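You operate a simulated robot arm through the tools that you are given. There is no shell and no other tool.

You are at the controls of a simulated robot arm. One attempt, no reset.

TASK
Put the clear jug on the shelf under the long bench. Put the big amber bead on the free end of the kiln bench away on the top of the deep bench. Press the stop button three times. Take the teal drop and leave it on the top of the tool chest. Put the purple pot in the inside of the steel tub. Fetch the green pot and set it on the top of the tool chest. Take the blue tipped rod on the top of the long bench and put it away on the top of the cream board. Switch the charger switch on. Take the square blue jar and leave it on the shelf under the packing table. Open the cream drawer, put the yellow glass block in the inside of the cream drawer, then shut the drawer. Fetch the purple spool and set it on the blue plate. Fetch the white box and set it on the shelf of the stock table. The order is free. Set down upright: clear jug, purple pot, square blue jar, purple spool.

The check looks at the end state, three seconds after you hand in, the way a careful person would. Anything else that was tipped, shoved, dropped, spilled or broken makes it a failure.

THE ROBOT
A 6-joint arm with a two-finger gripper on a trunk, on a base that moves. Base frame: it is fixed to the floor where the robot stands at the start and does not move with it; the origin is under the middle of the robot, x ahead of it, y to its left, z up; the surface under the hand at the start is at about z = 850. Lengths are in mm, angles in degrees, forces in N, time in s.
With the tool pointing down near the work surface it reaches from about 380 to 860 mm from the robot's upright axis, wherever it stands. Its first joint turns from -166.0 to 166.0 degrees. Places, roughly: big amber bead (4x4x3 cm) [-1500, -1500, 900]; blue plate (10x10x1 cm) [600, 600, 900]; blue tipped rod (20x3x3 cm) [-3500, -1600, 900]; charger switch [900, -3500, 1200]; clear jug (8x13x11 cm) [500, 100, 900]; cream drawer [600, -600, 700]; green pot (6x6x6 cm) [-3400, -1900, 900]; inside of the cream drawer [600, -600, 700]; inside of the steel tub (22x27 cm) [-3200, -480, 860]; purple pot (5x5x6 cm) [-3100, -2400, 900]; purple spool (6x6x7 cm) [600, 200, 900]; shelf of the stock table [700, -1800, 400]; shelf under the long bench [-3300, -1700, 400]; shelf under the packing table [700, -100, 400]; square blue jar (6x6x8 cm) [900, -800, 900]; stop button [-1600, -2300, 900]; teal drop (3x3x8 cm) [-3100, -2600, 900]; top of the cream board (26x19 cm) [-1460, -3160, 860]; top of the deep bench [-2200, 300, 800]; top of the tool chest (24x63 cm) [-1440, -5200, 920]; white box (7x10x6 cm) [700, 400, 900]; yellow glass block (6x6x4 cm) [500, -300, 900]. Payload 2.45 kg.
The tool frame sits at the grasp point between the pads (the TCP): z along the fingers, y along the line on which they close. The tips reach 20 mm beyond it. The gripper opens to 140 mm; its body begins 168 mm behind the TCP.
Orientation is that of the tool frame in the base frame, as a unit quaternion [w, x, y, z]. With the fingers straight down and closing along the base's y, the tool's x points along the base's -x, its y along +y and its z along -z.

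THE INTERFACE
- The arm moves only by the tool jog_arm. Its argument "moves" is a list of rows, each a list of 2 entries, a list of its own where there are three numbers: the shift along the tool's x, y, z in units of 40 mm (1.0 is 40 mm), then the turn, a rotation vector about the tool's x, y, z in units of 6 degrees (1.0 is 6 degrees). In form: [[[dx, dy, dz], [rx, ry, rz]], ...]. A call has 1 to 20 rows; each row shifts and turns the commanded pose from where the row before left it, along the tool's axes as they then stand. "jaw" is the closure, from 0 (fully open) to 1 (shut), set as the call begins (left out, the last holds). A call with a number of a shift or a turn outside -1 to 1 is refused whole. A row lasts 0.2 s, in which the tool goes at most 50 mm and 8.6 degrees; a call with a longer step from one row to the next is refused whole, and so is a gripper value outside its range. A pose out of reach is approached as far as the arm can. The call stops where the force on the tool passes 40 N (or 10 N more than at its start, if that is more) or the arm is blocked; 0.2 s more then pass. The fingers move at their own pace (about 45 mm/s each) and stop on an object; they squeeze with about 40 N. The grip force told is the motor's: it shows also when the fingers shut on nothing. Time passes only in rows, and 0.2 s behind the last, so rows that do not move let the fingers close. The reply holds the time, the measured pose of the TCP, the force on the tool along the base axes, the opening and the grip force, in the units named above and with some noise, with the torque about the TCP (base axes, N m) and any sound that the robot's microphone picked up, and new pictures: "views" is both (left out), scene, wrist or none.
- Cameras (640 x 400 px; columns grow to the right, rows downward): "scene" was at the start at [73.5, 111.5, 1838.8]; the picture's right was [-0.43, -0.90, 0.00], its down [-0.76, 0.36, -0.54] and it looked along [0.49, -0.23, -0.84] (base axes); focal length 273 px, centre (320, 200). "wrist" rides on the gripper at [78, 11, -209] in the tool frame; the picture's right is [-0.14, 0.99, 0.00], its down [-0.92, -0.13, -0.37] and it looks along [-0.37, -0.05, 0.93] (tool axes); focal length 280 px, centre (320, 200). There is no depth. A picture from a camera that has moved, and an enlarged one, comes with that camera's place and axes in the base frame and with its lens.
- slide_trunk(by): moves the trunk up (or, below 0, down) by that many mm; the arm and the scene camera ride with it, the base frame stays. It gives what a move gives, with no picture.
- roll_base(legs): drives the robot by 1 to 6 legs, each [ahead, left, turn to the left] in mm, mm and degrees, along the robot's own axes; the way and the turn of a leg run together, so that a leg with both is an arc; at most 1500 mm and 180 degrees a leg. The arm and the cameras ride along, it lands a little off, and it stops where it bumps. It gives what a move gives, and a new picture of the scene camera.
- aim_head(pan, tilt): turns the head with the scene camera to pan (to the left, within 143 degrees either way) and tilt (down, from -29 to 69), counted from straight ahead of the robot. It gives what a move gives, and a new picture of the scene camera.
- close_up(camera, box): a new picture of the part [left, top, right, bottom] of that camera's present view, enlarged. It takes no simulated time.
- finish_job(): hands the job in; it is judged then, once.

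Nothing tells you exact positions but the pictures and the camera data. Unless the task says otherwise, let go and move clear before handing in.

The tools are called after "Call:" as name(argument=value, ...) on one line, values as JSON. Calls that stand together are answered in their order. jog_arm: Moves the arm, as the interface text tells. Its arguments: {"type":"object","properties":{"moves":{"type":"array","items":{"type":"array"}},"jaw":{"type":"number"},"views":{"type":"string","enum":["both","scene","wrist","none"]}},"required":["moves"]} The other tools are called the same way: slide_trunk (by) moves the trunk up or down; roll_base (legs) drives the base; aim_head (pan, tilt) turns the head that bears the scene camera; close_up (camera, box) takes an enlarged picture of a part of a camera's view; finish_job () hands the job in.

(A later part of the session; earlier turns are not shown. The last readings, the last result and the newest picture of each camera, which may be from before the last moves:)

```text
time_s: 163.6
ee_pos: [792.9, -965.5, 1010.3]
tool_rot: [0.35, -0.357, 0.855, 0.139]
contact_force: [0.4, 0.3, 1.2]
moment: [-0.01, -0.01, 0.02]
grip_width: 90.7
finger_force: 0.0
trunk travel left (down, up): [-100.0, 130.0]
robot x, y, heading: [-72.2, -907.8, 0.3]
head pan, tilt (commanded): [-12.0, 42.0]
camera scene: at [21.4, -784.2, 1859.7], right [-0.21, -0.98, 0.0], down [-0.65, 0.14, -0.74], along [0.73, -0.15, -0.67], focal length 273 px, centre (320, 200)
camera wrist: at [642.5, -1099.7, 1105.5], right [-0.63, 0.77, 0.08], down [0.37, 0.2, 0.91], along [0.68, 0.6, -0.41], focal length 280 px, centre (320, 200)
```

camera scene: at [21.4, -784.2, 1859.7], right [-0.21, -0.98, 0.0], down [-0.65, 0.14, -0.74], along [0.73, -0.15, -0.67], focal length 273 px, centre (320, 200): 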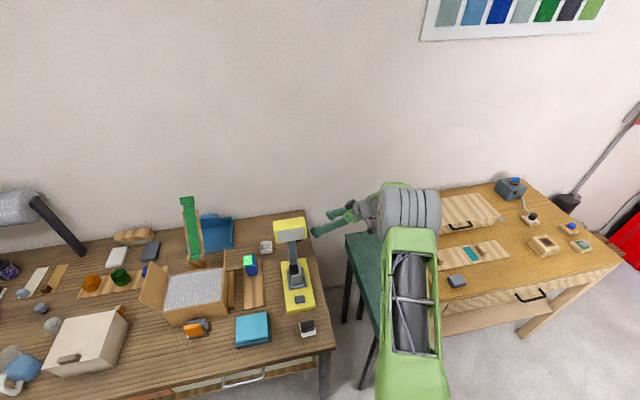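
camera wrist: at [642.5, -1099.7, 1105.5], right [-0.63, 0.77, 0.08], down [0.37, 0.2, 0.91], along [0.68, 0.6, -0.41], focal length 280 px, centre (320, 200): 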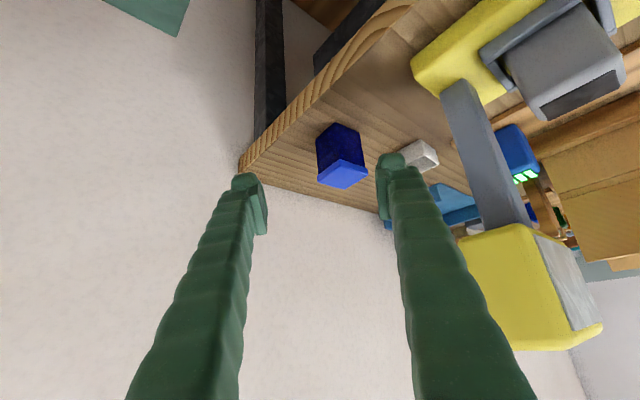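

Call:
close_up(camera="wrist", box=[260, 90, 440, 220])

```text
3.08 times, centred on (350, 155) of wrist
camera zoom: at [642.5, -1099.7, 1105.5], right [-0.63, 0.77, 0.08], down [0.37, 0.2, 0.91], along [0.68, 0.6, -0.41], focal length 863 px, centre (228, 338)
```

zoom: 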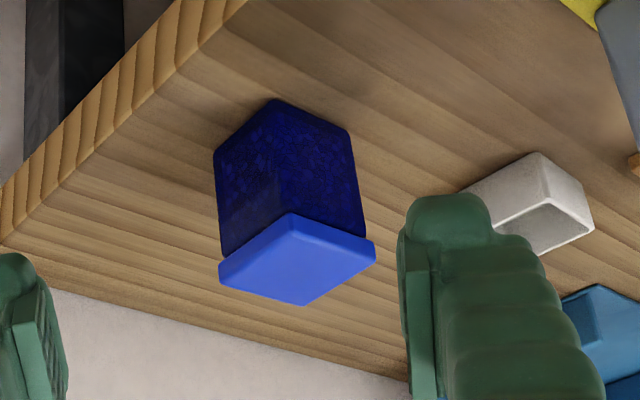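

The jar is axis-aligned, so I must close along x or y. I'll come from the right side (tool pointing +y and down, closing along x). For reach I raise the trunk and edge the base closer.

Call:
slide_trunk(by=130)

Call:
roll_base(legs=[[70, -40, 0]])

```text
time_s: 165.2
ee_pos: [794.1, -965.1, 1138.9]
tool_rot: [0.35, -0.358, 0.855, 0.139]
contact_force: [0.8, -0.7, -0.1]
moment: [0.01, -0.02, 0.0]
grip_width: 90.8
finger_force: 0.0
trunk travel left (down, up): [-230.0, 0.0]
robot x, y, heading: [-66.7, -909.1, 0.1]
head pan, tilt (commanded): [-12.0, 42.0]
```

```text
time_s: 166.2
ee_pos: [862.1, -1004.9, 1139.1]
tool_rot: [0.349, -0.357, 0.855, 0.139]
contact_force: [1.1, -0.8, -0.1]
moment: [0.05, 0.02, 0.08]
grip_width: 91.1
finger_force: 0.0
trunk travel left (down, up): [-230.0, 0.0]
robot x, y, heading: [-5.6, -946.4, 0.0]
head pan, tilt (commanded): [-12.0, 42.0]
camera scene: at [91.6, -824.4, 1989.6], right [-0.21, -0.98, 0.0], down [-0.66, 0.14, -0.74], along [0.73, -0.15, -0.67], focal length 273 px, centre (320, 200)
```

scene: 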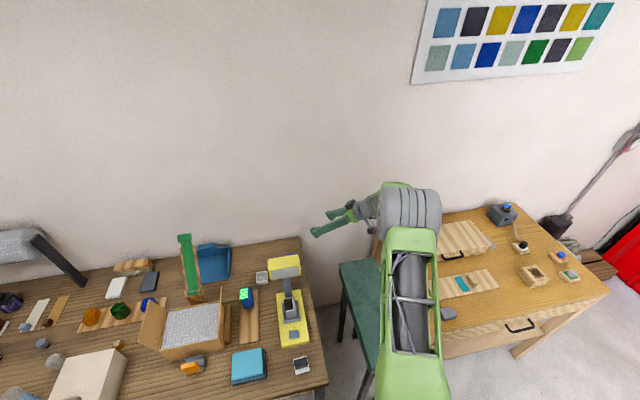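

Call:
jog_arm(moves=[[[0.33, 0.315, 0.85], [0, 0, 0]], [[0.33, 0.315, 0.85], [0, 0, 0]], [[0.33, 0.315, 0.85], [0, 0, 0]], [[0.33, 0.315, 0.85], [0, 0, 0]], [[0, 0, 0], [-0.874, -0.017, -0.894]], [[0, 0, 0], [-0.874, -0.017, -0.894]], [[0, 0, 0], [-0.874, -0.017, -0.894]], [[0, 0, 0], [-0.874, -0.017, -0.894]], [[0, 0, 0], [-0.874, -0.017, -0.894]], [[0, 0, 0], [-0.874, -0.017, -0.894]], [[0, 0, 0], [0, 0, 0]]], views="both")

```text
time_s: 168.7
ee_pos: [821.1, -926.1, 1009.3]
tool_rot: [-0.27, 0.657, -0.653, -0.263]
contact_force: [-0.8, 0.8, 0.0]
moment: [-0.04, -0.05, -0.02]
grip_width: 91.0
finger_force: 0.1
out of reach, approached as far as the arm can: row 9, 10
trunk travel left (down, up): [-230.0, 0.0]
robot x, y, heading: [-1.0, -948.9, 0.1]
head pan, tilt (commanded): [-12.0, 42.0]
camera scene: at [88.2, -823.3, 1989.8], right [-0.21, -0.98, 0.0], down [-0.65, 0.14, -0.74], along [0.73, -0.15, -0.67], focal length 273 px, centre (320, 200)
camera wrist: at [810.3, -1127.6, 1105.4], right [-0.99, 0.1, 0.08], down [0.12, 0.4, 0.91], along [0.05, 0.91, -0.41], focal length 280 px, centre (320, 200)
```

scene: 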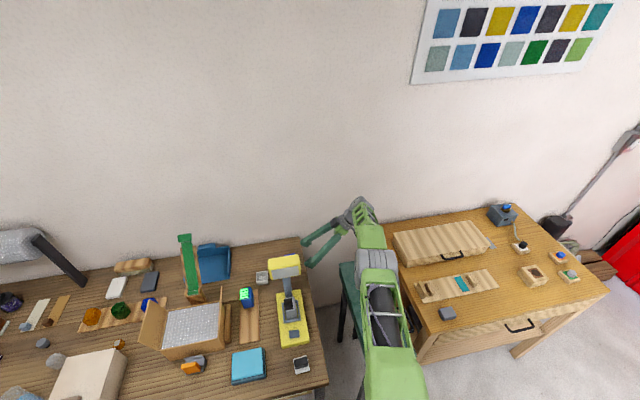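
wrist: 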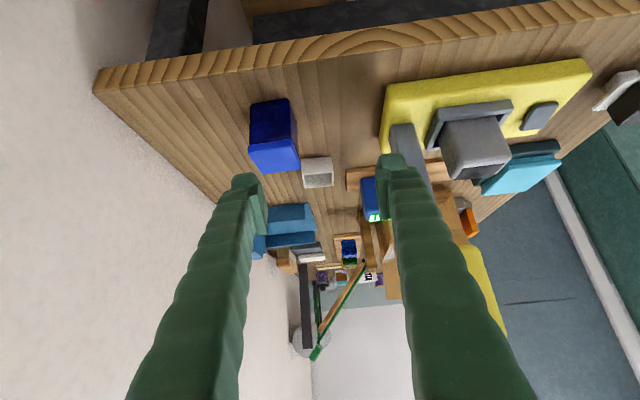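

The tool is oriented right but reach is marginal at this height. I'll lower a little in small steps, staying clear of the jar, and check how the arm behaves.

Call:
jog_arm(moves=[[[0.3, 0, 0.3], [0, 0, 0]], [[0.3, 0, 0.3], [0, 0, 0]], [[0, 0, 0], [0, 0, 0]]], views="none")

Call:
close_up(camera="wrist", box=[220, 70, 380, 200])

```text
time_s: 169.4
ee_pos: [819.0, -924.7, 977.2]
tool_rot: [-0.27, 0.656, -0.653, -0.263]
contact_force: [-0.6, -0.1, -0.3]
moment: [0.0, 0.01, 0.0]
grip_width: 90.9
finger_force: 0.0
out of reach, approached as far as the arm can: row 2
trunk travel left (down, up): [-230.0, 0.0]
robot x, y, heading: [-4.4, -948.5, 0.1]
head pan, tilt (commanded): [-12.0, 42.0]
```

```text
3.08 times, centred on (300, 135) of wrist
camera zoom: at [806.8, -1126.8, 1072.2], right [-0.99, 0.1, 0.08], down [0.12, 0.4, 0.91], along [0.06, 0.91, -0.41], focal length 863 px, centre (382, 400)
```

zoom: 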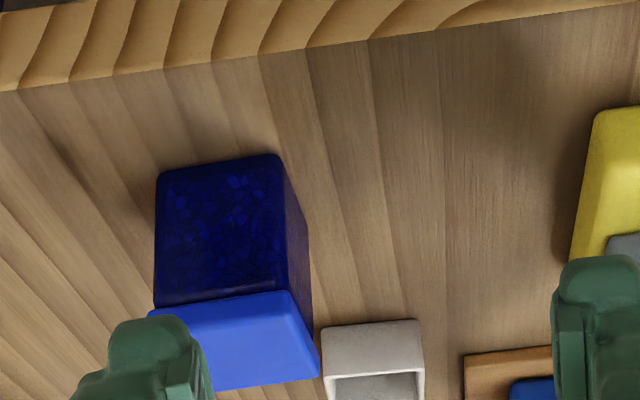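

The jar centre is at about [878, −843] (body ~50 mm, lid ~60 mm). I have about 100 mm of room before the table legs, so I'll inch the base 65 mm forward to gain reach.

Call:
roll_base(legs=[[62, 0, 0]])

Call:
jog_arm(moves=[[[0, 0, 0], [0, 0, 0]]], views="wrist")

```text
time_s: 170.4
ee_pos: [880.4, -925.7, 976.2]
tool_rot: [-0.27, 0.656, -0.653, -0.264]
contact_force: [0.7, 0.2, -0.9]
moment: [0.03, 0.05, 0.05]
grip_width: 91.0
finger_force: 0.1
trunk travel left (down, up): [-230.0, 0.0]
robot x, y, heading: [62.1, -948.6, 0.0]
head pan, tilt (commanded): [-12.0, 42.0]
camera scene: at [153.9, -823.4, 1989.5], right [-0.21, -0.98, 0.0], down [-0.66, 0.14, -0.74], along [0.73, -0.15, -0.67], focal length 273 px, centre (320, 200)
```

scene: 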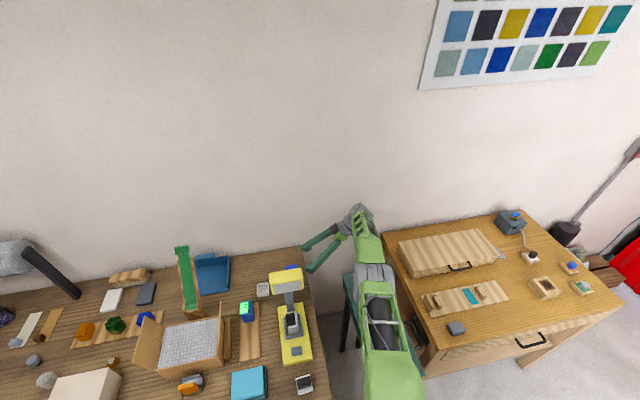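

```text
time_s: 170.8
ee_pos: [880.6, -924.7, 975.5]
tool_rot: [-0.271, 0.656, -0.653, -0.264]
contact_force: [0.4, -0.2, -0.1]
moment: [0.03, -0.01, 0.01]
grip_width: 91.1
finger_force: 0.0
trunk travel left (down, up): [-230.0, 0.0]
robot x, y, heading: [57.1, -948.7, 0.0]
head pan, tilt (commanded): [-12.0, 42.0]
camera wrist: at [869.5, -1126.7, 1071.9], right [-0.99, 0.1, 0.09], down [0.12, 0.4, 0.91], along [0.06, 0.91, -0.41], focal length 280 px, centre (320, 200)
```

wrist: 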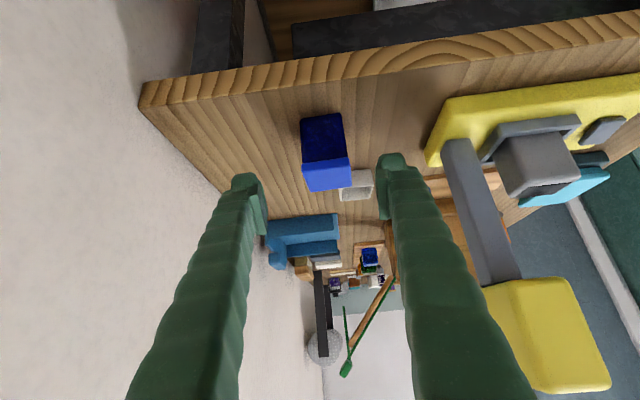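

Now the jar is between the fingers. I'll go in along the tool axis to grip its body below the lid.

Call:
jog_arm(moves=[[[0.1, 0.06, 0.75], [0, 0, 0]], [[0.1, 0, 0.75], [0, 0, 0]], [[0.09, 0, 0.75], [0, 0, 0]], [[0.09, 0, 0.5], [0, 0, 0]], [[0, 0, 0.25], [0, 0, 0]], [[0, 0, 0], [0, 0, 0]]], views="wrist")

```text
time_s: 172.2
ee_pos: [864.0, -850.0, 883.2]
tool_rot: [-0.27, 0.657, -0.653, -0.263]
contact_force: [-1.1, 1.1, -0.6]
moment: [-0.01, -0.03, 0.03]
grip_width: 90.9
finger_force: 0.1
out of reach, approached as far as the arm can: row 2, 3, 4
trunk travel left (down, up): [-230.0, 0.0]
robot x, y, heading: [58.4, -948.0, -0.0]
head pan, tilt (commanded): [-12.0, 42.0]
camera wrist: at [852.7, -1052.8, 979.1], right [-0.99, 0.1, 0.08], down [0.12, 0.4, 0.91], along [0.06, 0.91, -0.41], focal length 280 px, centre (320, 200)
```

wrist: 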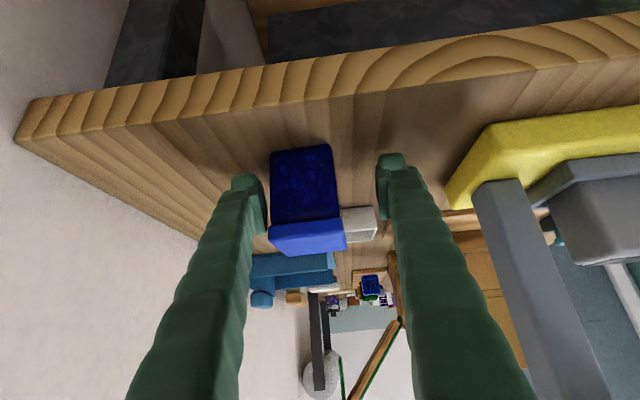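

The jaw sits ~14 mm short in x. A tiny 14 mm base nudge forward centres it on the jar.

Call:
roll_base(legs=[[14, 0, 0]])

Call:
jog_arm(moves=[[[0, 0, 0], [0, 0, 0]]], views="wrist")

```text
time_s: 173.0
ee_pos: [879.0, -850.6, 883.2]
tool_rot: [-0.269, 0.657, -0.653, -0.264]
contact_force: [1.1, 0.0, -0.1]
moment: [0.04, 0.04, 0.06]
grip_width: 91.1
finger_force: 0.1
trunk travel left (down, up): [-230.0, 0.0]
robot x, y, heading: [69.2, -945.3, 0.2]
head pan, tilt (commanded): [-12.0, 42.0]
camera scene: at [168.4, -823.4, 1989.5], right [-0.21, -0.98, 0.0], down [-0.66, 0.14, -0.74], along [0.73, -0.15, -0.67], focal length 273 px, centre (320, 200)
```

scene: 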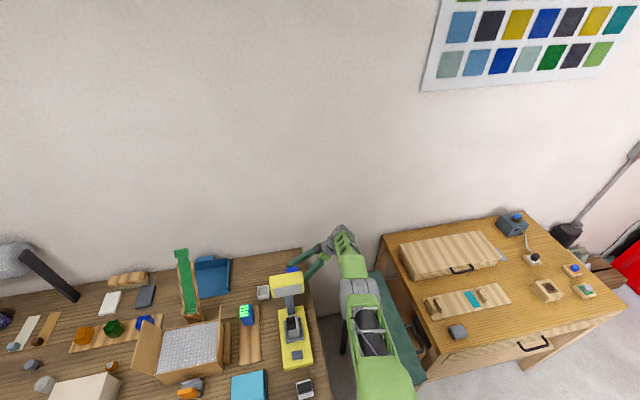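

```text
time_s: 173.4
ee_pos: [878.8, -850.4, 884.1]
tool_rot: [-0.27, 0.656, -0.654, -0.263]
contact_force: [-0.8, -0.3, 0.9]
moment: [0.02, 0.01, -0.03]
grip_width: 91.1
finger_force: 0.0
trunk travel left (down, up): [-230.0, 0.0]
robot x, y, heading: [73.9, -947.5, 0.4]
head pan, tilt (commanded): [-12.0, 42.0]
camera wrist: at [867.2, -1052.9, 978.9], right [-0.99, 0.1, 0.09], down [0.12, 0.4, 0.91], along [0.05, 0.91, -0.41], focal length 280 px, centre (320, 200)
```

wrist: 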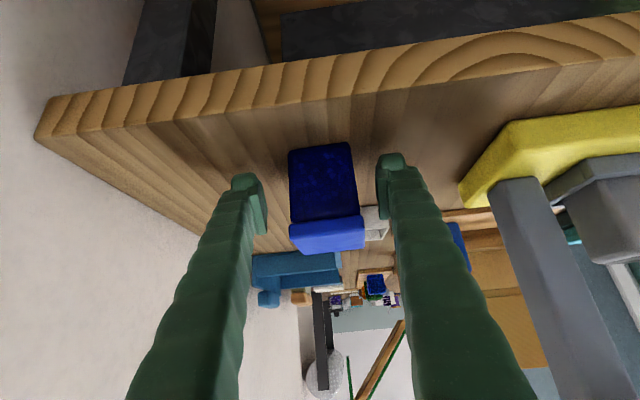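

Centred. Closing on the jar.

Call:
jog_arm(moves=[[[0, 0, 0], [0, 0, 0]], [[0, 0, 0], [0, 0, 0]], [[0, 0, 0], [0, 0, 0]], [[0, 0, 0], [0, 0, 0]], [[0, 0, 0], [0, 0, 0]]], jaw=1, views="wrist")

```text
time_s: 174.6
ee_pos: [878.5, -851.1, 883.4]
tool_rot: [-0.27, 0.656, -0.653, -0.263]
contact_force: [-0.6, -0.9, -0.2]
moment: [-0.05, 0.09, 0.01]
grip_width: 50.4
finger_force: 39.9
trunk travel left (down, up): [-230.0, 0.0]
robot x, y, heading: [70.5, -947.3, 0.1]
head pan, tilt (commanded): [-12.0, 42.0]
camera wrist: at [866.7, -1053.0, 979.0], right [-0.99, 0.1, 0.08], down [0.12, 0.4, 0.91], along [0.06, 0.91, -0.41], focal length 280 px, centre (320, 200)
```

wrist: 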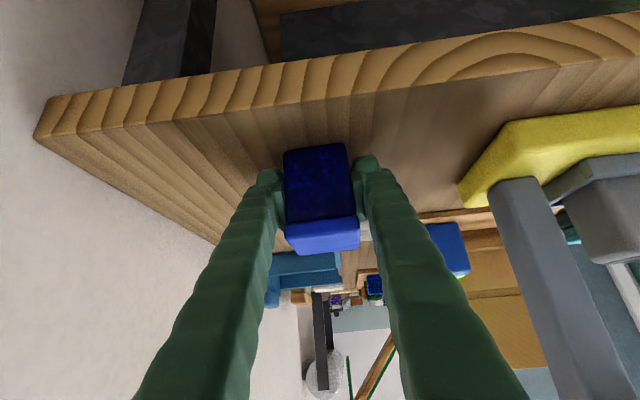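

Gripped at 50 mm. Lifting gently.

Call:
jog_arm(moves=[[[-0.15, 0, -0.15], [0, 0, 0]], [[-0.2, 0.05, -0.2], [0, 0, 0]], [[-0.3, 0.3, -0.3], [0, 0, 0]], [[-0.3, 0.5, -0.3], [0, 0, 0]], [[-0.3, 0.5, -0.3], [0, 0, 0]], [[0, 0, 0], [0, 0, 0]]], views="wrist")

```text
time_s: 176.0
ee_pos: [823.0, -849.3, 955.0]
tool_rot: [-0.27, 0.656, -0.654, -0.263]
contact_force: [-0.1, -1.1, -1.9]
moment: [0.01, 0.04, 0.02]
grip_width: 50.3
finger_force: 40.3
trunk travel left (down, up): [-230.0, 0.0]
robot x, y, heading: [73.6, -947.4, 0.2]
head pan, tilt (commanded): [-12.0, 42.0]
camera wrist: at [812.2, -1051.9, 1049.7], right [-0.99, 0.1, 0.09], down [0.12, 0.4, 0.91], along [0.06, 0.91, -0.41], focal length 280 px, centre (320, 200)
```

wrist: 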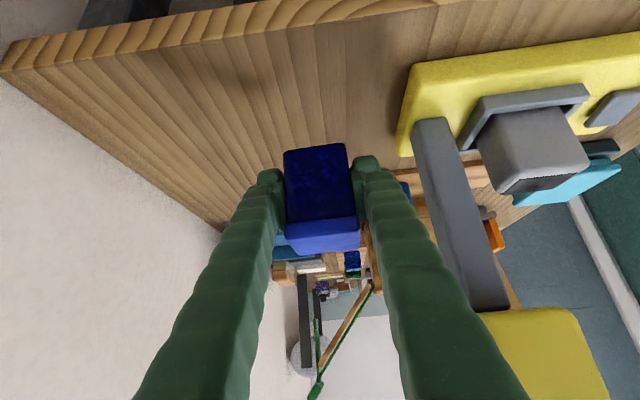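

The jar is up. I'll move it toward −y clear of the press, then back the base away.

Call:
jog_arm(moves=[[[0.4, 0, -0.6], [0, 0, 0]], [[0.55, 0, -0.7], [0, 0, 0]], [[0.55, 0, -0.7], [0, 0, 0]], [[0.5, 0, -0.6], [0, 0, 0]], [[0, 0, 0], [0, 0, 0]]], views="none")

Call:
roll_base(legs=[[-460, 0, 0]])

```text
time_s: 177.2
ee_pos: [822.8, -979.5, 973.7]
tool_rot: [-0.271, 0.655, -0.654, -0.263]
contact_force: [-0.3, -0.2, -3.0]
moment: [0.0, 0.02, -0.03]
grip_width: 50.7
finger_force: 39.9
trunk travel left (down, up): [-230.0, 0.0]
robot x, y, heading: [74.4, -945.0, 0.1]
head pan, tilt (commanded): [-12.0, 42.0]
```

```text
time_s: 180.0
ee_pos: [360.1, -975.7, 973.2]
tool_rot: [-0.27, 0.659, -0.651, -0.263]
contact_force: [0.4, -0.2, -2.6]
moment: [-0.05, -0.04, 0.0]
grip_width: 50.3
finger_force: 40.1
trunk travel left (down, up): [-230.0, 0.0]
robot x, y, heading: [-388.6, -950.8, 0.5]
head pan, tilt (commanded): [-12.0, 42.0]
camera scene: at [-297.7, -824.2, 1989.7], right [-0.2, -0.98, 0.0], down [-0.66, 0.13, -0.74], along [0.73, -0.15, -0.67], focal length 273 px, centre (320, 200)
```

scene: 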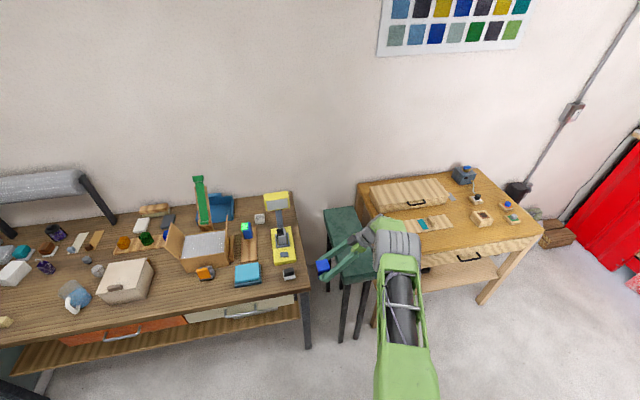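

Now swing the tool to point +x/down (keeping the jar upright), then drive left to the free part of the packing-table shelf.

Call:
jog_arm(moves=[[[0, 0, 0], [0.6, 0, 0.6]], [[0, 0, 0], [0.85, 0, 0.85]], [[0, 0, 0], [0.85, 0, 0.85]], [[0, 0, 0], [0.85, 0, 0.85]], [[0, 0, 0], [0.85, 0, 0.85]], [[0, 0, 0], [0.85, 0, 0.85]], [[0, 0, 0], [0.85, 0, 0.85]], [[0, 0, 0], [0.85, 0, 0.85]], [[0, 0, 0], [0.85, 0, 0.85]], [[0, 0, 0], [0.85, 0, 0.85]], [[0, 0, 0], [0.85, 0, 0.85]], [[0, 0, 0], [0.85, 0, 0.85]], [[0, 0, 0], [0.66, 0, 0.66]], [[0, 0, 0], [0, 0, 0]]], views="wrist")

```text
time_s: 183.0
ee_pos: [402.8, -983.9, 991.1]
tool_rot: [0.378, -0.023, 0.925, 0.029]
contact_force: [0.0, 0.3, -2.0]
moment: [0.05, 0.01, 0.02]
grip_width: 50.4
finger_force: 40.4
out of reach, approached as far as the arm can: row 10, 11, 12, 13
trunk travel left (down, up): [-230.0, 0.0]
robot x, y, heading: [-388.5, -948.1, 0.5]
head pan, tilt (commanded): [-12.0, 42.0]
camera wrist: at [200.6, -990.1, 1086.3], right [0.03, 0.99, 0.13], down [0.41, -0.13, 0.9], along [0.91, 0.02, -0.41], focal length 280 px, centre (320, 200)
```

wrist: 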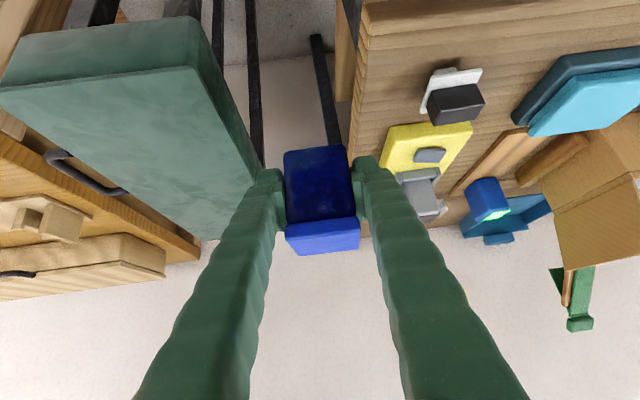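

I'll straighten the slight roll, bring the arm up, lower the trunk back, and then drive left along the table.

Call:
jog_arm(moves=[[[-0.5, 0, -0.5], [0.315, 0, -0.315]], [[-0.6, 0, -0.6], [0, 0, 0]], [[-0.6, 0, -0.6], [0, 0, 0]], [[-0.6, 0, -0.6], [0, 0, 0]], [[0, 0, 0], [0, 0, 0]]], views="none")

Call:
slide_trunk(by=-130)

Call:
roll_base(legs=[[-90, 0, 0], [60, 700, 0], [0, 560, 0]])

```text
time_s: 184.2
ee_pos: [419.2, -982.9, 1127.4]
tool_rot: [0.374, -0.031, 0.927, 0.019]
contact_force: [-0.7, 0.4, -0.9]
moment: [0.0, 0.01, 0.01]
grip_width: 50.2
finger_force: 40.2
out of reach, approached as far as the arm can: row 1
trunk travel left (down, up): [-230.0, 0.0]
robot x, y, heading: [-389.6, -947.8, 0.4]
head pan, tilt (commanded): [-12.0, 42.0]
```

```text
time_s: 185.8
ee_pos: [419.1, -982.9, 998.5]
tool_rot: [0.375, -0.031, 0.926, 0.019]
contact_force: [0.3, -0.8, -3.2]
moment: [0.03, 0.05, 0.05]
grip_width: 50.3
finger_force: 40.5
trunk travel left (down, up): [-100.0, 130.0]
robot x, y, heading: [-389.5, -949.2, 0.4]
head pan, tilt (commanded): [-12.0, 42.0]
```

```text
time_s: 198.1
ee_pos: [367.7, 298.5, 997.9]
tool_rot: [0.375, -0.038, 0.926, 0.022]
contact_force: [0.6, 0.2, -3.2]
moment: [-0.02, 0.01, -0.01]
grip_width: 50.1
finger_force: 39.6
trunk travel left (down, up): [-100.0, 130.0]
robot x, y, heading: [-438.5, 319.6, 1.0]
head pan, tilt (commanded): [-12.0, 42.0]
camera scene: at [-351.1, 448.6, 1859.6], right [-0.19, -0.98, 0.0], down [-0.66, 0.13, -0.74], along [0.73, -0.14, -0.67], focal length 273 px, centre (320, 200)
```

scene: 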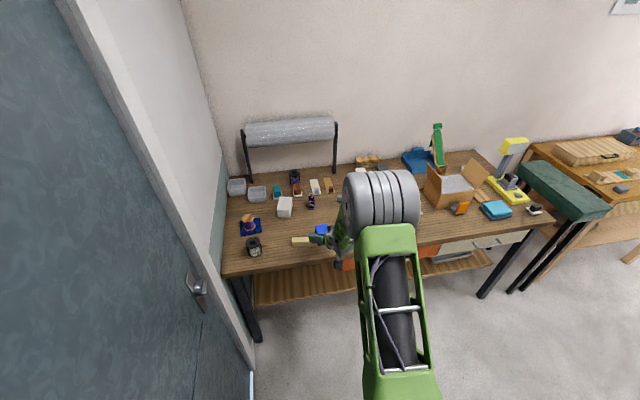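

I'm at [−438, 320] with the jar up. The cabinet behind prevents standing far enough back here, so I'll place the jar on the shelf nearer y≈−100, where I can stand back. Driving there.

Call:
jog_arm(moves=[[[0.5, 0, -0.5], [0, 0, 0]], [[0.6, 0, -0.6], [0, 0, 0]], [[0.3, 0, -0.3], [0, 0, 0]]], views="none")

Call:
roll_base(legs=[[0, -430, -1], [-280, 0, 0]])

Call:
jog_arm(moves=[[[-0.7, 0, 0.7], [0, 0, 0]], [[-0.7, 0, 0.7], [0, 0, 0]], [[0.6, 0, 0.6], [0, 0, 0]], [[0.6, 0, 0.6], [0, 0, 0]], [[0.6, 0, 0.6], [0, 0, 0]], [[0.6, 0, 0.6], [0, 0, 0]], [[0.6, 0, 0.6], [0, 0, 0]], [[0.6, 0, 0.6], [0, 0, 0]], [[0, 0, 0], [0, 0, 0]]], views="both")

```text
time_s: 198.9
ee_pos: [289.1, 291.7, 998.3]
tool_rot: [0.375, -0.038, 0.926, 0.022]
contact_force: [-0.1, 0.1, -2.6]
moment: [-0.01, 0.01, 0.01]
grip_width: 50.1
finger_force: 40.3
trunk travel left (down, up): [-100.0, 130.0]
robot x, y, heading: [-440.4, 320.5, 0.9]
head pan, tilt (commanded): [-12.0, 42.0]
```

```text
time_s: 204.8
ee_pos: [15.2, -151.2, 999.7]
tool_rot: [0.375, -0.03, 0.926, 0.019]
contact_force: [-0.4, -0.4, -2.0]
moment: [-0.02, 0.01, 0.0]
grip_width: 50.0
finger_force: 40.0
trunk travel left (down, up): [-100.0, 130.0]
robot x, y, heading: [-716.8, -107.5, -0.0]
head pan, tilt (commanded): [-12.0, 42.0]
camera scene: at [-623.4, 16.9, 1859.7], right [-0.21, -0.98, 0.0], down [-0.65, 0.14, -0.74], along [0.73, -0.15, -0.67], focal length 273 px, centre (320, 200)
```

scene: 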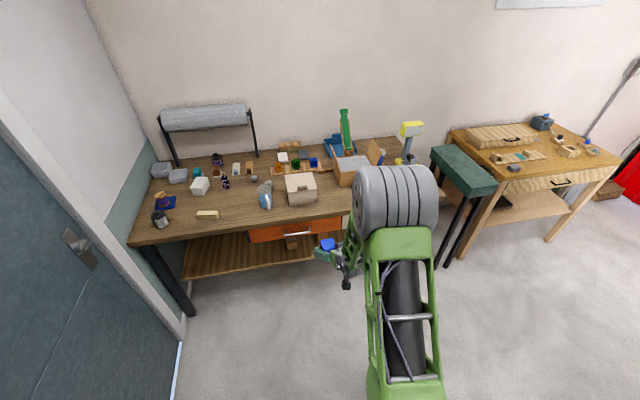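

```text
time_s: 206.8
ee_pos: [100.8, -143.8, 796.1]
tool_rot: [0.372, -0.026, 0.927, 0.027]
contact_force: [-0.1, -0.5, -1.3]
moment: [0.0, 0.04, -0.02]
grip_width: 50.2
finger_force: 40.2
out of reach, approached as far as the arm can: row 7, 8
trunk travel left (down, up): [-100.0, 130.0]
robot x, y, heading: [-715.4, -106.2, 0.4]
head pan, tilt (commanded): [-12.0, 42.0]
camera scene: at [-622.3, 16.9, 1859.7], right [-0.21, -0.98, 0.0], down [-0.65, 0.14, -0.74], along [0.73, -0.15, -0.67], focal length 273 px, centre (320, 200)
camera wrist: at [-99.4, -149.5, 892.8], right [0.03, 0.99, 0.12], down [0.42, -0.13, 0.9], along [0.91, 0.03, -0.42], focal length 280 px, centre (320, 200)
```

scene: 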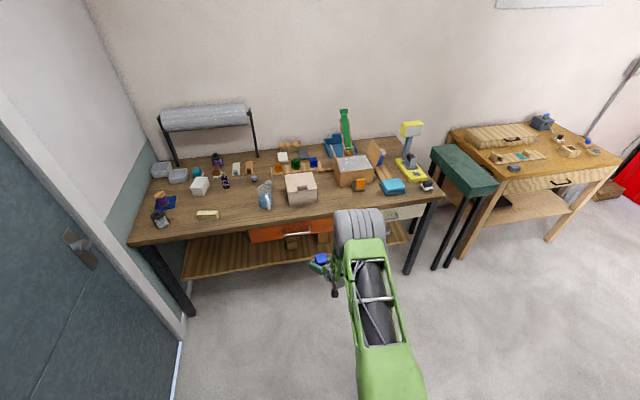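
wrist: 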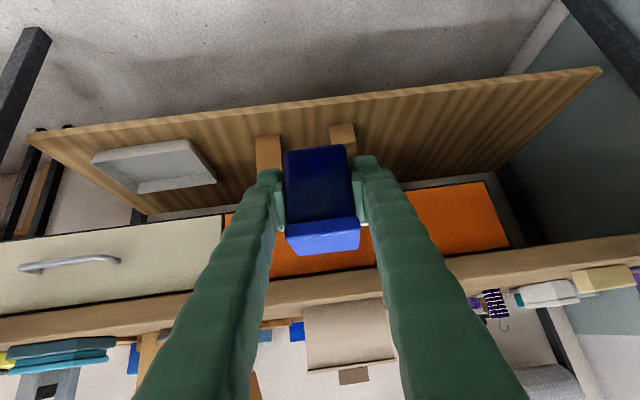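

The shelf is free to the left of two wooden blocks (at about y −44 and −252). I'll swing the arm left/down to about [220, 274, 520] in front of the table, levelling the jar, then drive straight in.

Call:
jog_arm(moves=[[[0, 0, 0], [0.95, -0.12, 0.41]], [[0.15, 0.6, 0.4], [0, 0, 0]], [[0.208, 0.81, 0.54], [0, 0, 0]], [[0.208, 0.81, 0.54], [0, 0, 0]], [[0.208, 0.81, 0.54], [0, 0, 0]], [[0.208, 0.81, 0.54], [0, 0, 0]], [[0.208, 0.81, 0.54], [0, 0, 0]], [[0.208, 0.81, 0.54], [0, 0, 0]], [[0.208, 0.81, 0.54], [0, 0, 0]], [[0.208, 0.81, 0.54], [0, 0, 0]], [[0.208, 0.81, 0.54], [0, 0, 0]], [[0.208, 0.81, 0.54], [0, 0, 0]], [[0.208, 0.81, 0.54], [0, 0, 0]], [[0.208, 0.81, 0.54], [0, 0, 0]], [[0.06, 0.2, 0.14], [0, 0, 0]], [[0, 0, 0], [0, 0, 0]]], views="wrist")

```text
time_s: 210.2
ee_pos: [110.2, -120.6, 551.1]
tool_rot: [0.371, -0.029, 0.928, 0.032]
contact_force: [0.4, -0.5, -2.4]
moment: [0.01, 0.01, 0.03]
grip_width: 50.1
finger_force: 39.8
out of reach, approached as far as the arm can: row 1, 2, 3, 4, 5, 6, 7, 8, 9, 10, 11, 12, 13, 14, 15
trunk travel left (down, up): [-100.0, 130.0]
robot x, y, heading: [-714.1, -110.0, -0.1]
head pan, tilt (commanded): [-12.0, 42.0]
camera wrist: at [-90.1, -128.7, 649.0], right [0.02, 0.99, 0.13], down [0.42, -0.13, 0.9], along [0.91, 0.04, -0.42], focal length 280 px, centre (320, 200)
```

wrist: 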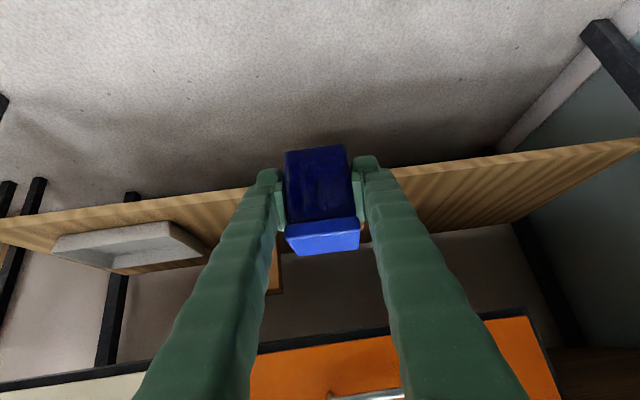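

The wrist seems to be at a joint limit for moving sideways, so I'll use the base instead: turn the whole robot about 18° left, so the jar faces the free shelf section.

Call:
roll_base(legs=[[0, 0, 18]])

Call:
jog_arm(moves=[[[-0.5, 0, 0.5], [0, 0, 0]], [[-0.6, 0, 0.6], [0, 0, 0]], [[-0.6, 0, 0.6], [0, 0, 0]], [[0.3, 0, 0.3], [0, 0, 0]], [[0, 0, 0], [0, 0, 0]]], views="wrist")

```text
time_s: 211.6
ee_pos: [74.6, 135.7, 551.9]
tool_rot: [0.362, -0.173, 0.912, 0.089]
contact_force: [0.6, -0.6, -2.3]
moment: [0.0, 0.01, 0.0]
grip_width: 50.3
finger_force: 40.2
trunk travel left (down, up): [-100.0, 130.0]
robot x, y, heading: [-719.1, -106.2, 18.0]
head pan, tilt (commanded): [-12.0, 42.0]
camera scene: at [-664.9, 39.4, 1859.6], right [0.11, -0.99, 0.0], down [-0.67, -0.07, -0.74], along [0.74, 0.08, -0.67], focal length 273 px, centre (320, 200)
```

scene: 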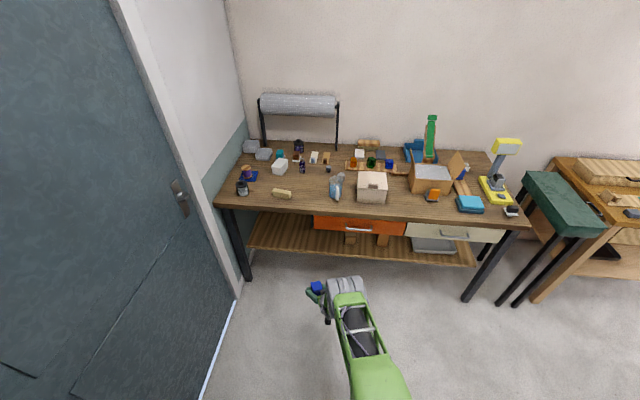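

```text
time_s: 212.8
ee_pos: [146.3, 168.8, 549.3]
tool_rot: [0.36, -0.173, 0.912, 0.089]
contact_force: [-0.4, -0.7, -2.2]
moment: [0.0, 0.0, -0.01]
grip_width: 50.7
finger_force: 40.3
out of reach, approached as far as the arm can: row 3, 4
trunk travel left (down, up): [-100.0, 130.0]
robot x, y, heading: [-718.4, -106.9, 17.9]
head pan, tilt (commanded): [-12.0, 42.0]
camera wrist: at [-41.3, 97.9, 646.7], right [-0.28, 0.95, 0.13], down [0.44, 0.01, 0.9], along [0.85, 0.31, -0.42], focal length 280 px, centre (320, 200)
```

wrist: 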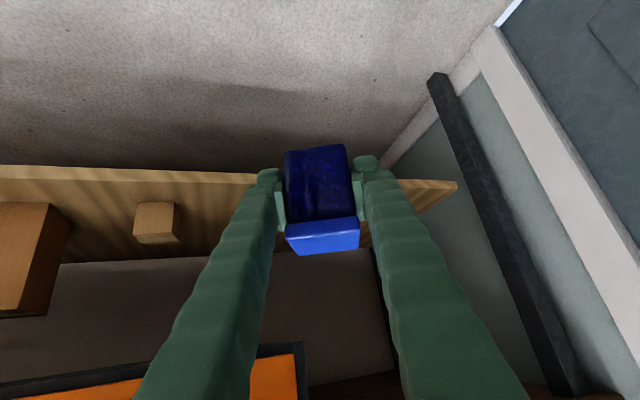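

The jar faces the free shelf area. Let me test what the arm can do from here with small moves.

Call:
jog_arm(moves=[[[0.3, 0, 0.3], [0, 0, 0]], [[0, 0, 0], [0, 0, 0]]], views="none")

Call:
jog_arm(moves=[[[0, 0.5, 0], [0, 0, 0]], [[0, 0, 0], [0, 0, 0]]], views="none")

Call:
jog_arm(moves=[[[0, -0.5, 0], [0, 0, 0]], [[0, 0, 0], [0, 0, 0]]], views="none")

```text
time_s: 213.4
ee_pos: [138.1, 167.5, 541.4]
tool_rot: [0.362, -0.173, 0.912, 0.089]
contact_force: [-0.3, -0.7, -2.4]
moment: [0.01, 0.01, -0.01]
grip_width: 49.9
finger_force: 40.0
out of reach, approached as far as the arm can: row 1
trunk travel left (down, up): [-100.0, 130.0]
robot x, y, heading: [-714.4, -106.2, 18.0]
head pan, tilt (commanded): [-12.0, 42.0]
```

```text
time_s: 214.0
ee_pos: [128.4, 185.0, 540.9]
tool_rot: [0.361, -0.174, 0.912, 0.09]
contact_force: [-0.1, -0.1, -2.5]
moment: [0.02, -0.01, -0.02]
grip_width: 50.2
finger_force: 40.0
trunk travel left (down, up): [-100.0, 130.0]
robot x, y, heading: [-717.1, -109.8, 18.1]
head pan, tilt (commanded): [-12.0, 42.0]
```

```text
time_s: 214.6
ee_pos: [139.4, 166.7, 540.4]
tool_rot: [0.361, -0.174, 0.912, 0.09]
contact_force: [0.6, -0.2, -1.6]
moment: [0.02, 0.01, 0.0]
grip_width: 50.3
finger_force: 39.5
trunk travel left (down, up): [-100.0, 130.0]
robot x, y, heading: [-712.7, -106.5, 18.0]
head pan, tilt (commanded): [-12.0, 42.0]
```

The limit here is plain outer reach (the shoulder sits high, z≈1350), so lowering the trunk and driving closer will solve it. Testing the yaw/roll correction too.

Call:
slide_trunk(by=-100)

Call:
jog_arm(moves=[[[0, 0, 0], [0.5, 0, -0.5]], [[0, 0, 0], [0, 0, 0]]], views="wrist")

```text
time_s: 215.9
ee_pos: [137.1, 167.0, 442.1]
tool_rot: [0.362, -0.174, 0.912, 0.09]
contact_force: [0.0, 0.6, -2.7]
moment: [-0.02, 0.03, -0.01]
grip_width: 50.4
finger_force: 40.1
trunk travel left (down, up): [0.0, 230.0]
robot x, y, heading: [-715.7, -111.0, 18.1]
head pan, tilt (commanded): [-12.0, 42.0]
```

```text
time_s: 216.5
ee_pos: [138.3, 167.0, 441.5]
tool_rot: [0.368, -0.189, 0.909, 0.056]
contact_force: [0.2, 0.0, -1.5]
moment: [0.0, -0.01, 0.03]
grip_width: 50.5
finger_force: 40.1
trunk travel left (down, up): [0.0, 230.0]
robot x, y, heading: [-712.5, -107.8, 18.0]
head pan, tilt (commanded): [-12.0, 42.0]
camera wrist: at [-52.7, 102.1, 537.4], right [-0.29, 0.96, 0.06], down [0.42, 0.07, 0.91], along [0.86, 0.29, -0.42], focal length 280 px, centre (320, 200)
```

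wrist: 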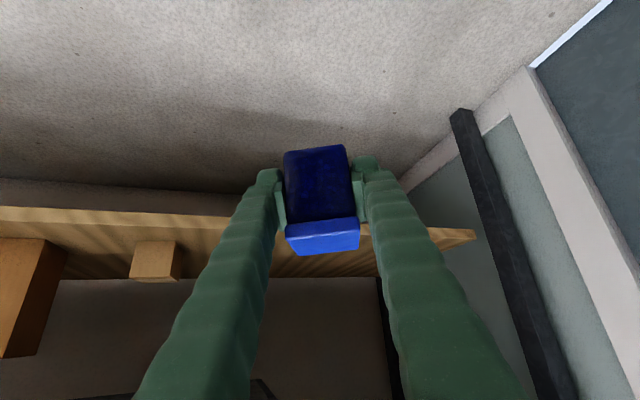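

Roll is now nearly right. I'll fine-tune it, raise the jar a bit, and drive in along the heading so the jar comes over the free shelf area at about [535, 360].

Call:
jog_arm(moves=[[[-0.45, 0, -0.47], [-0.18, 0, 0.18]], [[-0.4, 0, -0.4], [0, 0, 0]], [[0, 0, 0], [0, 0, 0]]], views="none")

Call:
roll_base(legs=[[160, 60, 0]])

Call:
jog_arm(moves=[[[0, 0, 0], [0, 0, 0]]], views="wrist")

```text
time_s: 217.3
ee_pos: [139.9, 168.1, 491.6]
tool_rot: [0.365, -0.183, 0.91, 0.069]
contact_force: [1.1, 0.3, -1.8]
moment: [-0.02, -0.01, -0.02]
grip_width: 50.3
finger_force: 40.2
trunk travel left (down, up): [0.0, 230.0]
robot x, y, heading: [-710.3, -107.7, 18.3]
head pan, tilt (commanded): [-12.0, 42.0]
```

```text
time_s: 218.8
ee_pos: [274.3, 268.8, 491.5]
tool_rot: [0.365, -0.182, 0.911, 0.07]
contact_force: [-0.2, 0.7, -2.8]
moment: [-0.06, 0.01, -0.02]
grip_width: 50.4
finger_force: 40.3
trunk travel left (down, up): [0.0, 230.0]
robot x, y, heading: [-580.9, -3.9, 17.6]
head pan, tilt (commanded): [-12.0, 42.0]
camera scene: at [-531.8, 144.0, 1759.6], right [0.1, -0.99, 0.0], down [-0.67, -0.07, -0.74], along [0.74, 0.08, -0.67], focal length 273 px, centre (320, 200)
```

scene: 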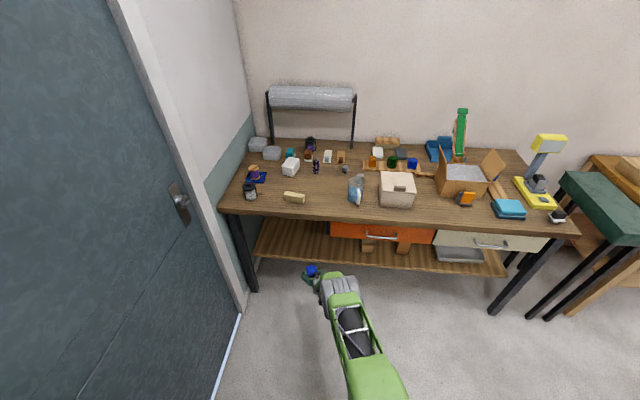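

```text
time_s: 219.2
ee_pos: [273.7, 269.2, 491.1]
tool_rot: [0.365, -0.181, 0.911, 0.069]
contact_force: [-0.1, -0.3, -3.1]
moment: [0.02, 0.0, -0.01]
grip_width: 50.3
finger_force: 39.8
trunk travel left (down, up): [0.0, 230.0]
robot x, y, heading: [-580.7, -3.0, 18.0]
head pan, tilt (commanded): [-12.0, 42.0]
camera wrist: at [83.8, 202.3, 588.1], right [-0.29, 0.95, 0.09], down [0.43, 0.04, 0.9], along [0.86, 0.3, -0.42], focal length 280 px, centre (320, 200)
```

wrist: 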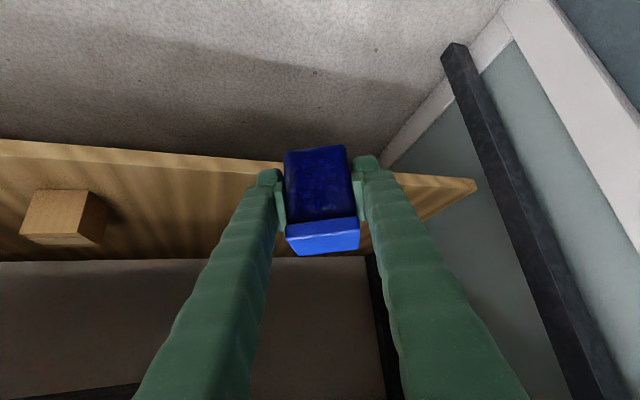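

The jar is in front of the empty shelf section. Driving ahead 265 mm so it's over the shelf.

Call:
roll_base(legs=[[265, 0, 0]])

Call:
jog_arm(moves=[[[0.2, 0, 0.2], [0, 0, 0]], [[0.2, 0, 0.2], [0, 0, 0]], [[0, 0, 0], [0, 0, 0]]], views="wrist")

```text
time_s: 221.1
ee_pos: [525.0, 347.8, 490.5]
tool_rot: [0.365, -0.179, 0.911, 0.068]
contact_force: [-0.2, -0.1, -2.9]
moment: [-0.02, 0.04, 0.0]
grip_width: 50.4
finger_force: 40.2
trunk travel left (down, up): [0.0, 230.0]
robot x, y, heading: [-329.4, 78.5, 17.8]
head pan, tilt (commanded): [-12.0, 42.0]
camera scene: at [-279.4, 224.9, 1759.6], right [0.1, -0.99, 0.0], down [-0.67, -0.07, -0.74], along [0.74, 0.07, -0.67], focal length 273 px, centre (320, 200)
```

scene: 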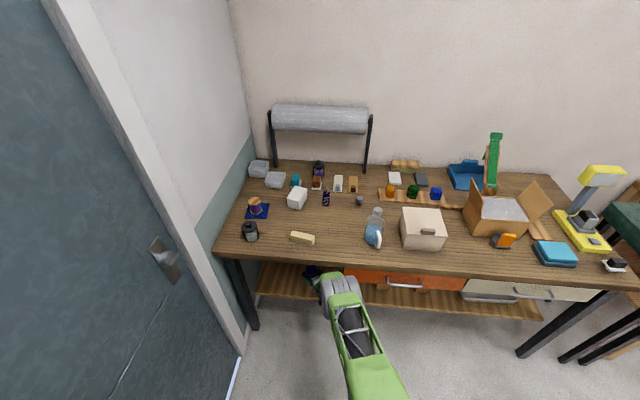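

```text
time_s: 221.9
ee_pos: [525.8, 346.9, 466.9]
tool_rot: [0.365, -0.181, 0.911, 0.07]
contact_force: [0.2, -0.4, -2.6]
moment: [-0.03, -0.01, -0.04]
grip_width: 50.4
finger_force: 39.6
trunk travel left (down, up): [0.0, 230.0]
robot x, y, heading: [-330.4, 78.6, 17.9]
head pan, tilt (commanded): [-12.0, 42.0]
camera wrist: at [335.4, 281.1, 564.9], right [-0.28, 0.95, 0.09], down [0.43, 0.04, 0.9], along [0.86, 0.29, -0.42], focal length 280 px, centre (320, 200)
```

wrist: 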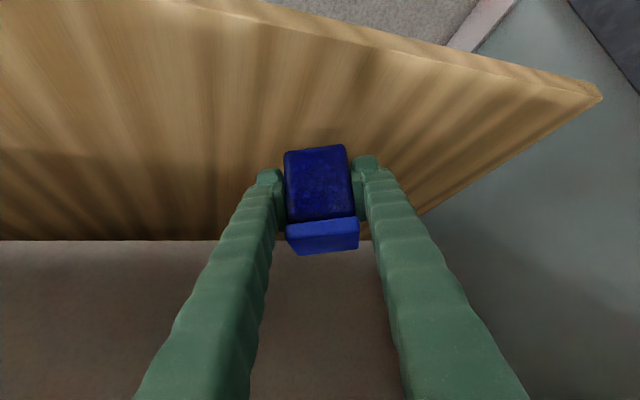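

Over the shelf. Lowering in small steps until contact.

Call:
jog_arm(moves=[[[0.15, 0, 0.15], [0, 0, 0]], [[0.15, 0, 0.15], [0, 0, 0]], [[0, 0, 0], [0, 0, 0]]], views="none")

Call:
jog_arm(moves=[[[0.1, 0, 0.1], [0, 0, 0]], [[0.1, 0, 0.1], [0, 0, 0]], [[0, 0, 0], [0, 0, 0]]], views="none")

Call:
jog_arm(moves=[[[0.07, 0, 0.07], [0, 0, 0]], [[0.07, 0, 0.07], [0, 0, 0]], [[0, 0, 0], [0, 0, 0]]], views="none")

```text
time_s: 222.7
ee_pos: [525.9, 348.1, 451.6]
tool_rot: [0.365, -0.181, 0.911, 0.07]
contact_force: [0.5, -0.2, -2.0]
moment: [-0.02, -0.01, -0.01]
grip_width: 50.5
finger_force: 39.7
trunk travel left (down, up): [0.0, 230.0]
robot x, y, heading: [-330.3, 81.7, 17.9]
head pan, tilt (commanded): [-12.0, 42.0]
```

```text
time_s: 223.5
ee_pos: [524.7, 345.7, 440.5]
tool_rot: [0.365, -0.181, 0.911, 0.069]
contact_force: [0.2, -0.5, -2.0]
moment: [-0.01, 0.01, -0.02]
grip_width: 50.4
finger_force: 40.3
trunk travel left (down, up): [0.0, 230.0]
robot x, y, heading: [-333.7, 79.6, 17.6]
head pan, tilt (commanded): [-12.0, 42.0]
```

```text
time_s: 224.3
ee_pos: [520.7, 345.8, 436.7]
tool_rot: [0.364, -0.181, 0.911, 0.07]
contact_force: [0.3, 0.5, -1.6]
moment: [-0.03, 0.02, 0.01]
grip_width: 50.1
finger_force: 40.1
out of reach, approached as far as the arm can: row 1
trunk travel left (down, up): [0.0, 230.0]
robot x, y, heading: [-329.8, 74.9, 18.1]
head pan, tilt (commanded): [-12.0, 42.0]
```

Reach-limited at z≈437 without contact yet. I'll lift slightly, pull the arm in ~90 mm, and drive the base ahead ~90 mm so the arm can go lower.

Call:
jog_arm(moves=[[[-0.25, 0, -0.25], [0, 0, 0]], [[-0.1, 0, -0.6], [0, 0, 0]], [[0.5, 0, -0.5], [0, 0, 0]], [[0.6, 0, -0.6], [0, 0, 0]], [[0.3, 0, -0.3], [0, 0, 0]], [[0, 0, 0], [0, 0, 0]]], views="none")

```text
time_s: 225.7
ee_pos: [458.2, 299.8, 465.8]
tool_rot: [0.361, -0.176, 0.913, 0.079]
contact_force: [-0.3, 0.5, -1.9]
moment: [0.0, 0.03, 0.01]
grip_width: 50.4
finger_force: 39.7
out of reach, approached as far as the arm can: row 3, 4, 5
trunk travel left (down, up): [0.0, 230.0]
robot x, y, heading: [-330.2, 77.9, 17.7]
head pan, tilt (commanded): [-12.0, 42.0]
```

The wrist roll joint seems to be at its end-stop in one direction, but the jar tilt error is only ~1.5°. Now drive ahead 80 mm and continue lowering.

Call:
roll_base(legs=[[75, 0, 0]])

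Call:
jog_arm(moves=[[[0.2, 0, 0.2], [0.12, 0, -0.12]], [[0.2, 0, 0.2], [0.05, 0, -0.05]], [[0, 0, 0], [0, 0, 0]]], views="wrist")

```text
time_s: 226.7
ee_pos: [532.8, 323.5, 465.9]
tool_rot: [0.36, -0.177, 0.913, 0.08]
contact_force: [0.3, 0.9, -2.0]
moment: [0.0, -0.01, 0.03]
grip_width: 50.2
finger_force: 40.1
trunk travel left (down, up): [0.0, 230.0]
robot x, y, heading: [-261.9, 103.6, 17.6]
head pan, tilt (commanded): [-12.0, 42.0]
camera scene: at [-206.7, 247.9, 1759.6], right [0.1, -1.0, 0.0], down [-0.67, -0.07, -0.74], along [0.74, 0.07, -0.67], focal length 273 px, centre (320, 200)
```

scene: 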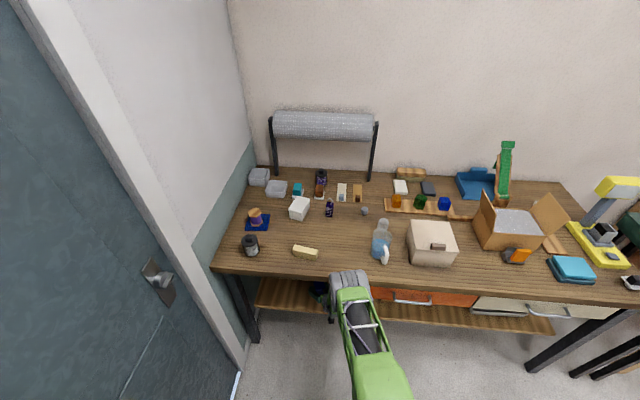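

```text
time_s: 227.5
ee_pos: [536.9, 324.0, 438.8]
tool_rot: [0.36, -0.179, 0.913, 0.073]
contact_force: [0.3, 0.7, -2.2]
moment: [0.0, -0.03, 0.02]
grip_width: 50.0
finger_force: 39.8
out of reach, approached as far as the arm can: row 1, 2
trunk travel left (down, up): [0.0, 230.0]
robot x, y, heading: [-257.4, 100.0, 17.7]
head pan, tilt (commanded): [-12.0, 42.0]
camera wrist: at [348.7, 257.3, 538.4], right [-0.28, 0.95, 0.1], down [0.44, 0.04, 0.9], along [0.85, 0.3, -0.43], focal length 280 px, centre (320, 200)
```

wrist: 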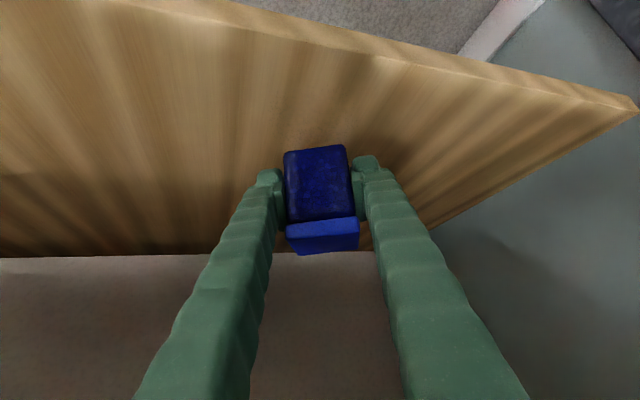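

Call:
jog_arm(moves=[[[0.12, 0, 0.12], [0.05, 0, -0.05]], [[0.12, 0, 0.12], [0, 0, 0]], [[0, 0, 0], [0, 0, 0]]], views="none")

Call:
jog_arm(moves=[[[0.1, 0, 0.1], [0, 0, 0]], [[0, 0, 0], [0, 0, 0]]], views="none")

Call:
jog_arm(moves=[[[0.1, 0, 0.1], [0, 0, 0]], [[0, 0, 0], [0, 0, 0]]], views="none")

```text
time_s: 228.3
ee_pos: [540.7, 325.7, 423.2]
tool_rot: [0.362, -0.181, 0.912, 0.069]
contact_force: [-0.1, -0.8, -3.1]
moment: [-0.01, 0.0, 0.04]
grip_width: 50.1
finger_force: 39.4
out of reach, approached as far as the arm can: row 1
trunk travel left (down, up): [0.0, 230.0]
robot x, y, heading: [-259.5, 101.5, 18.0]
head pan, tilt (commanded): [-12.0, 42.0]
```

```text
time_s: 228.9
ee_pos: [541.9, 324.8, 417.1]
tool_rot: [0.361, -0.183, 0.912, 0.068]
contact_force: [0.2, 0.2, -3.5]
moment: [-0.01, 0.01, -0.02]
grip_width: 50.2
finger_force: 40.4
trunk travel left (down, up): [0.0, 230.0]
robot x, y, heading: [-256.2, 103.1, 17.8]
head pan, tilt (commanded): [-12.0, 42.0]
```

```text
time_s: 229.5
ee_pos: [541.9, 324.6, 412.6]
tool_rot: [0.362, -0.183, 0.912, 0.067]
contact_force: [0.3, 0.4, -2.3]
moment: [-0.02, 0.01, 0.0]
grip_width: 50.2
finger_force: 39.6
trunk travel left (down, up): [0.0, 230.0]
robot x, y, heading: [-258.4, 105.0, 17.6]
head pan, tilt (commanded): [-12.0, 42.0]
```

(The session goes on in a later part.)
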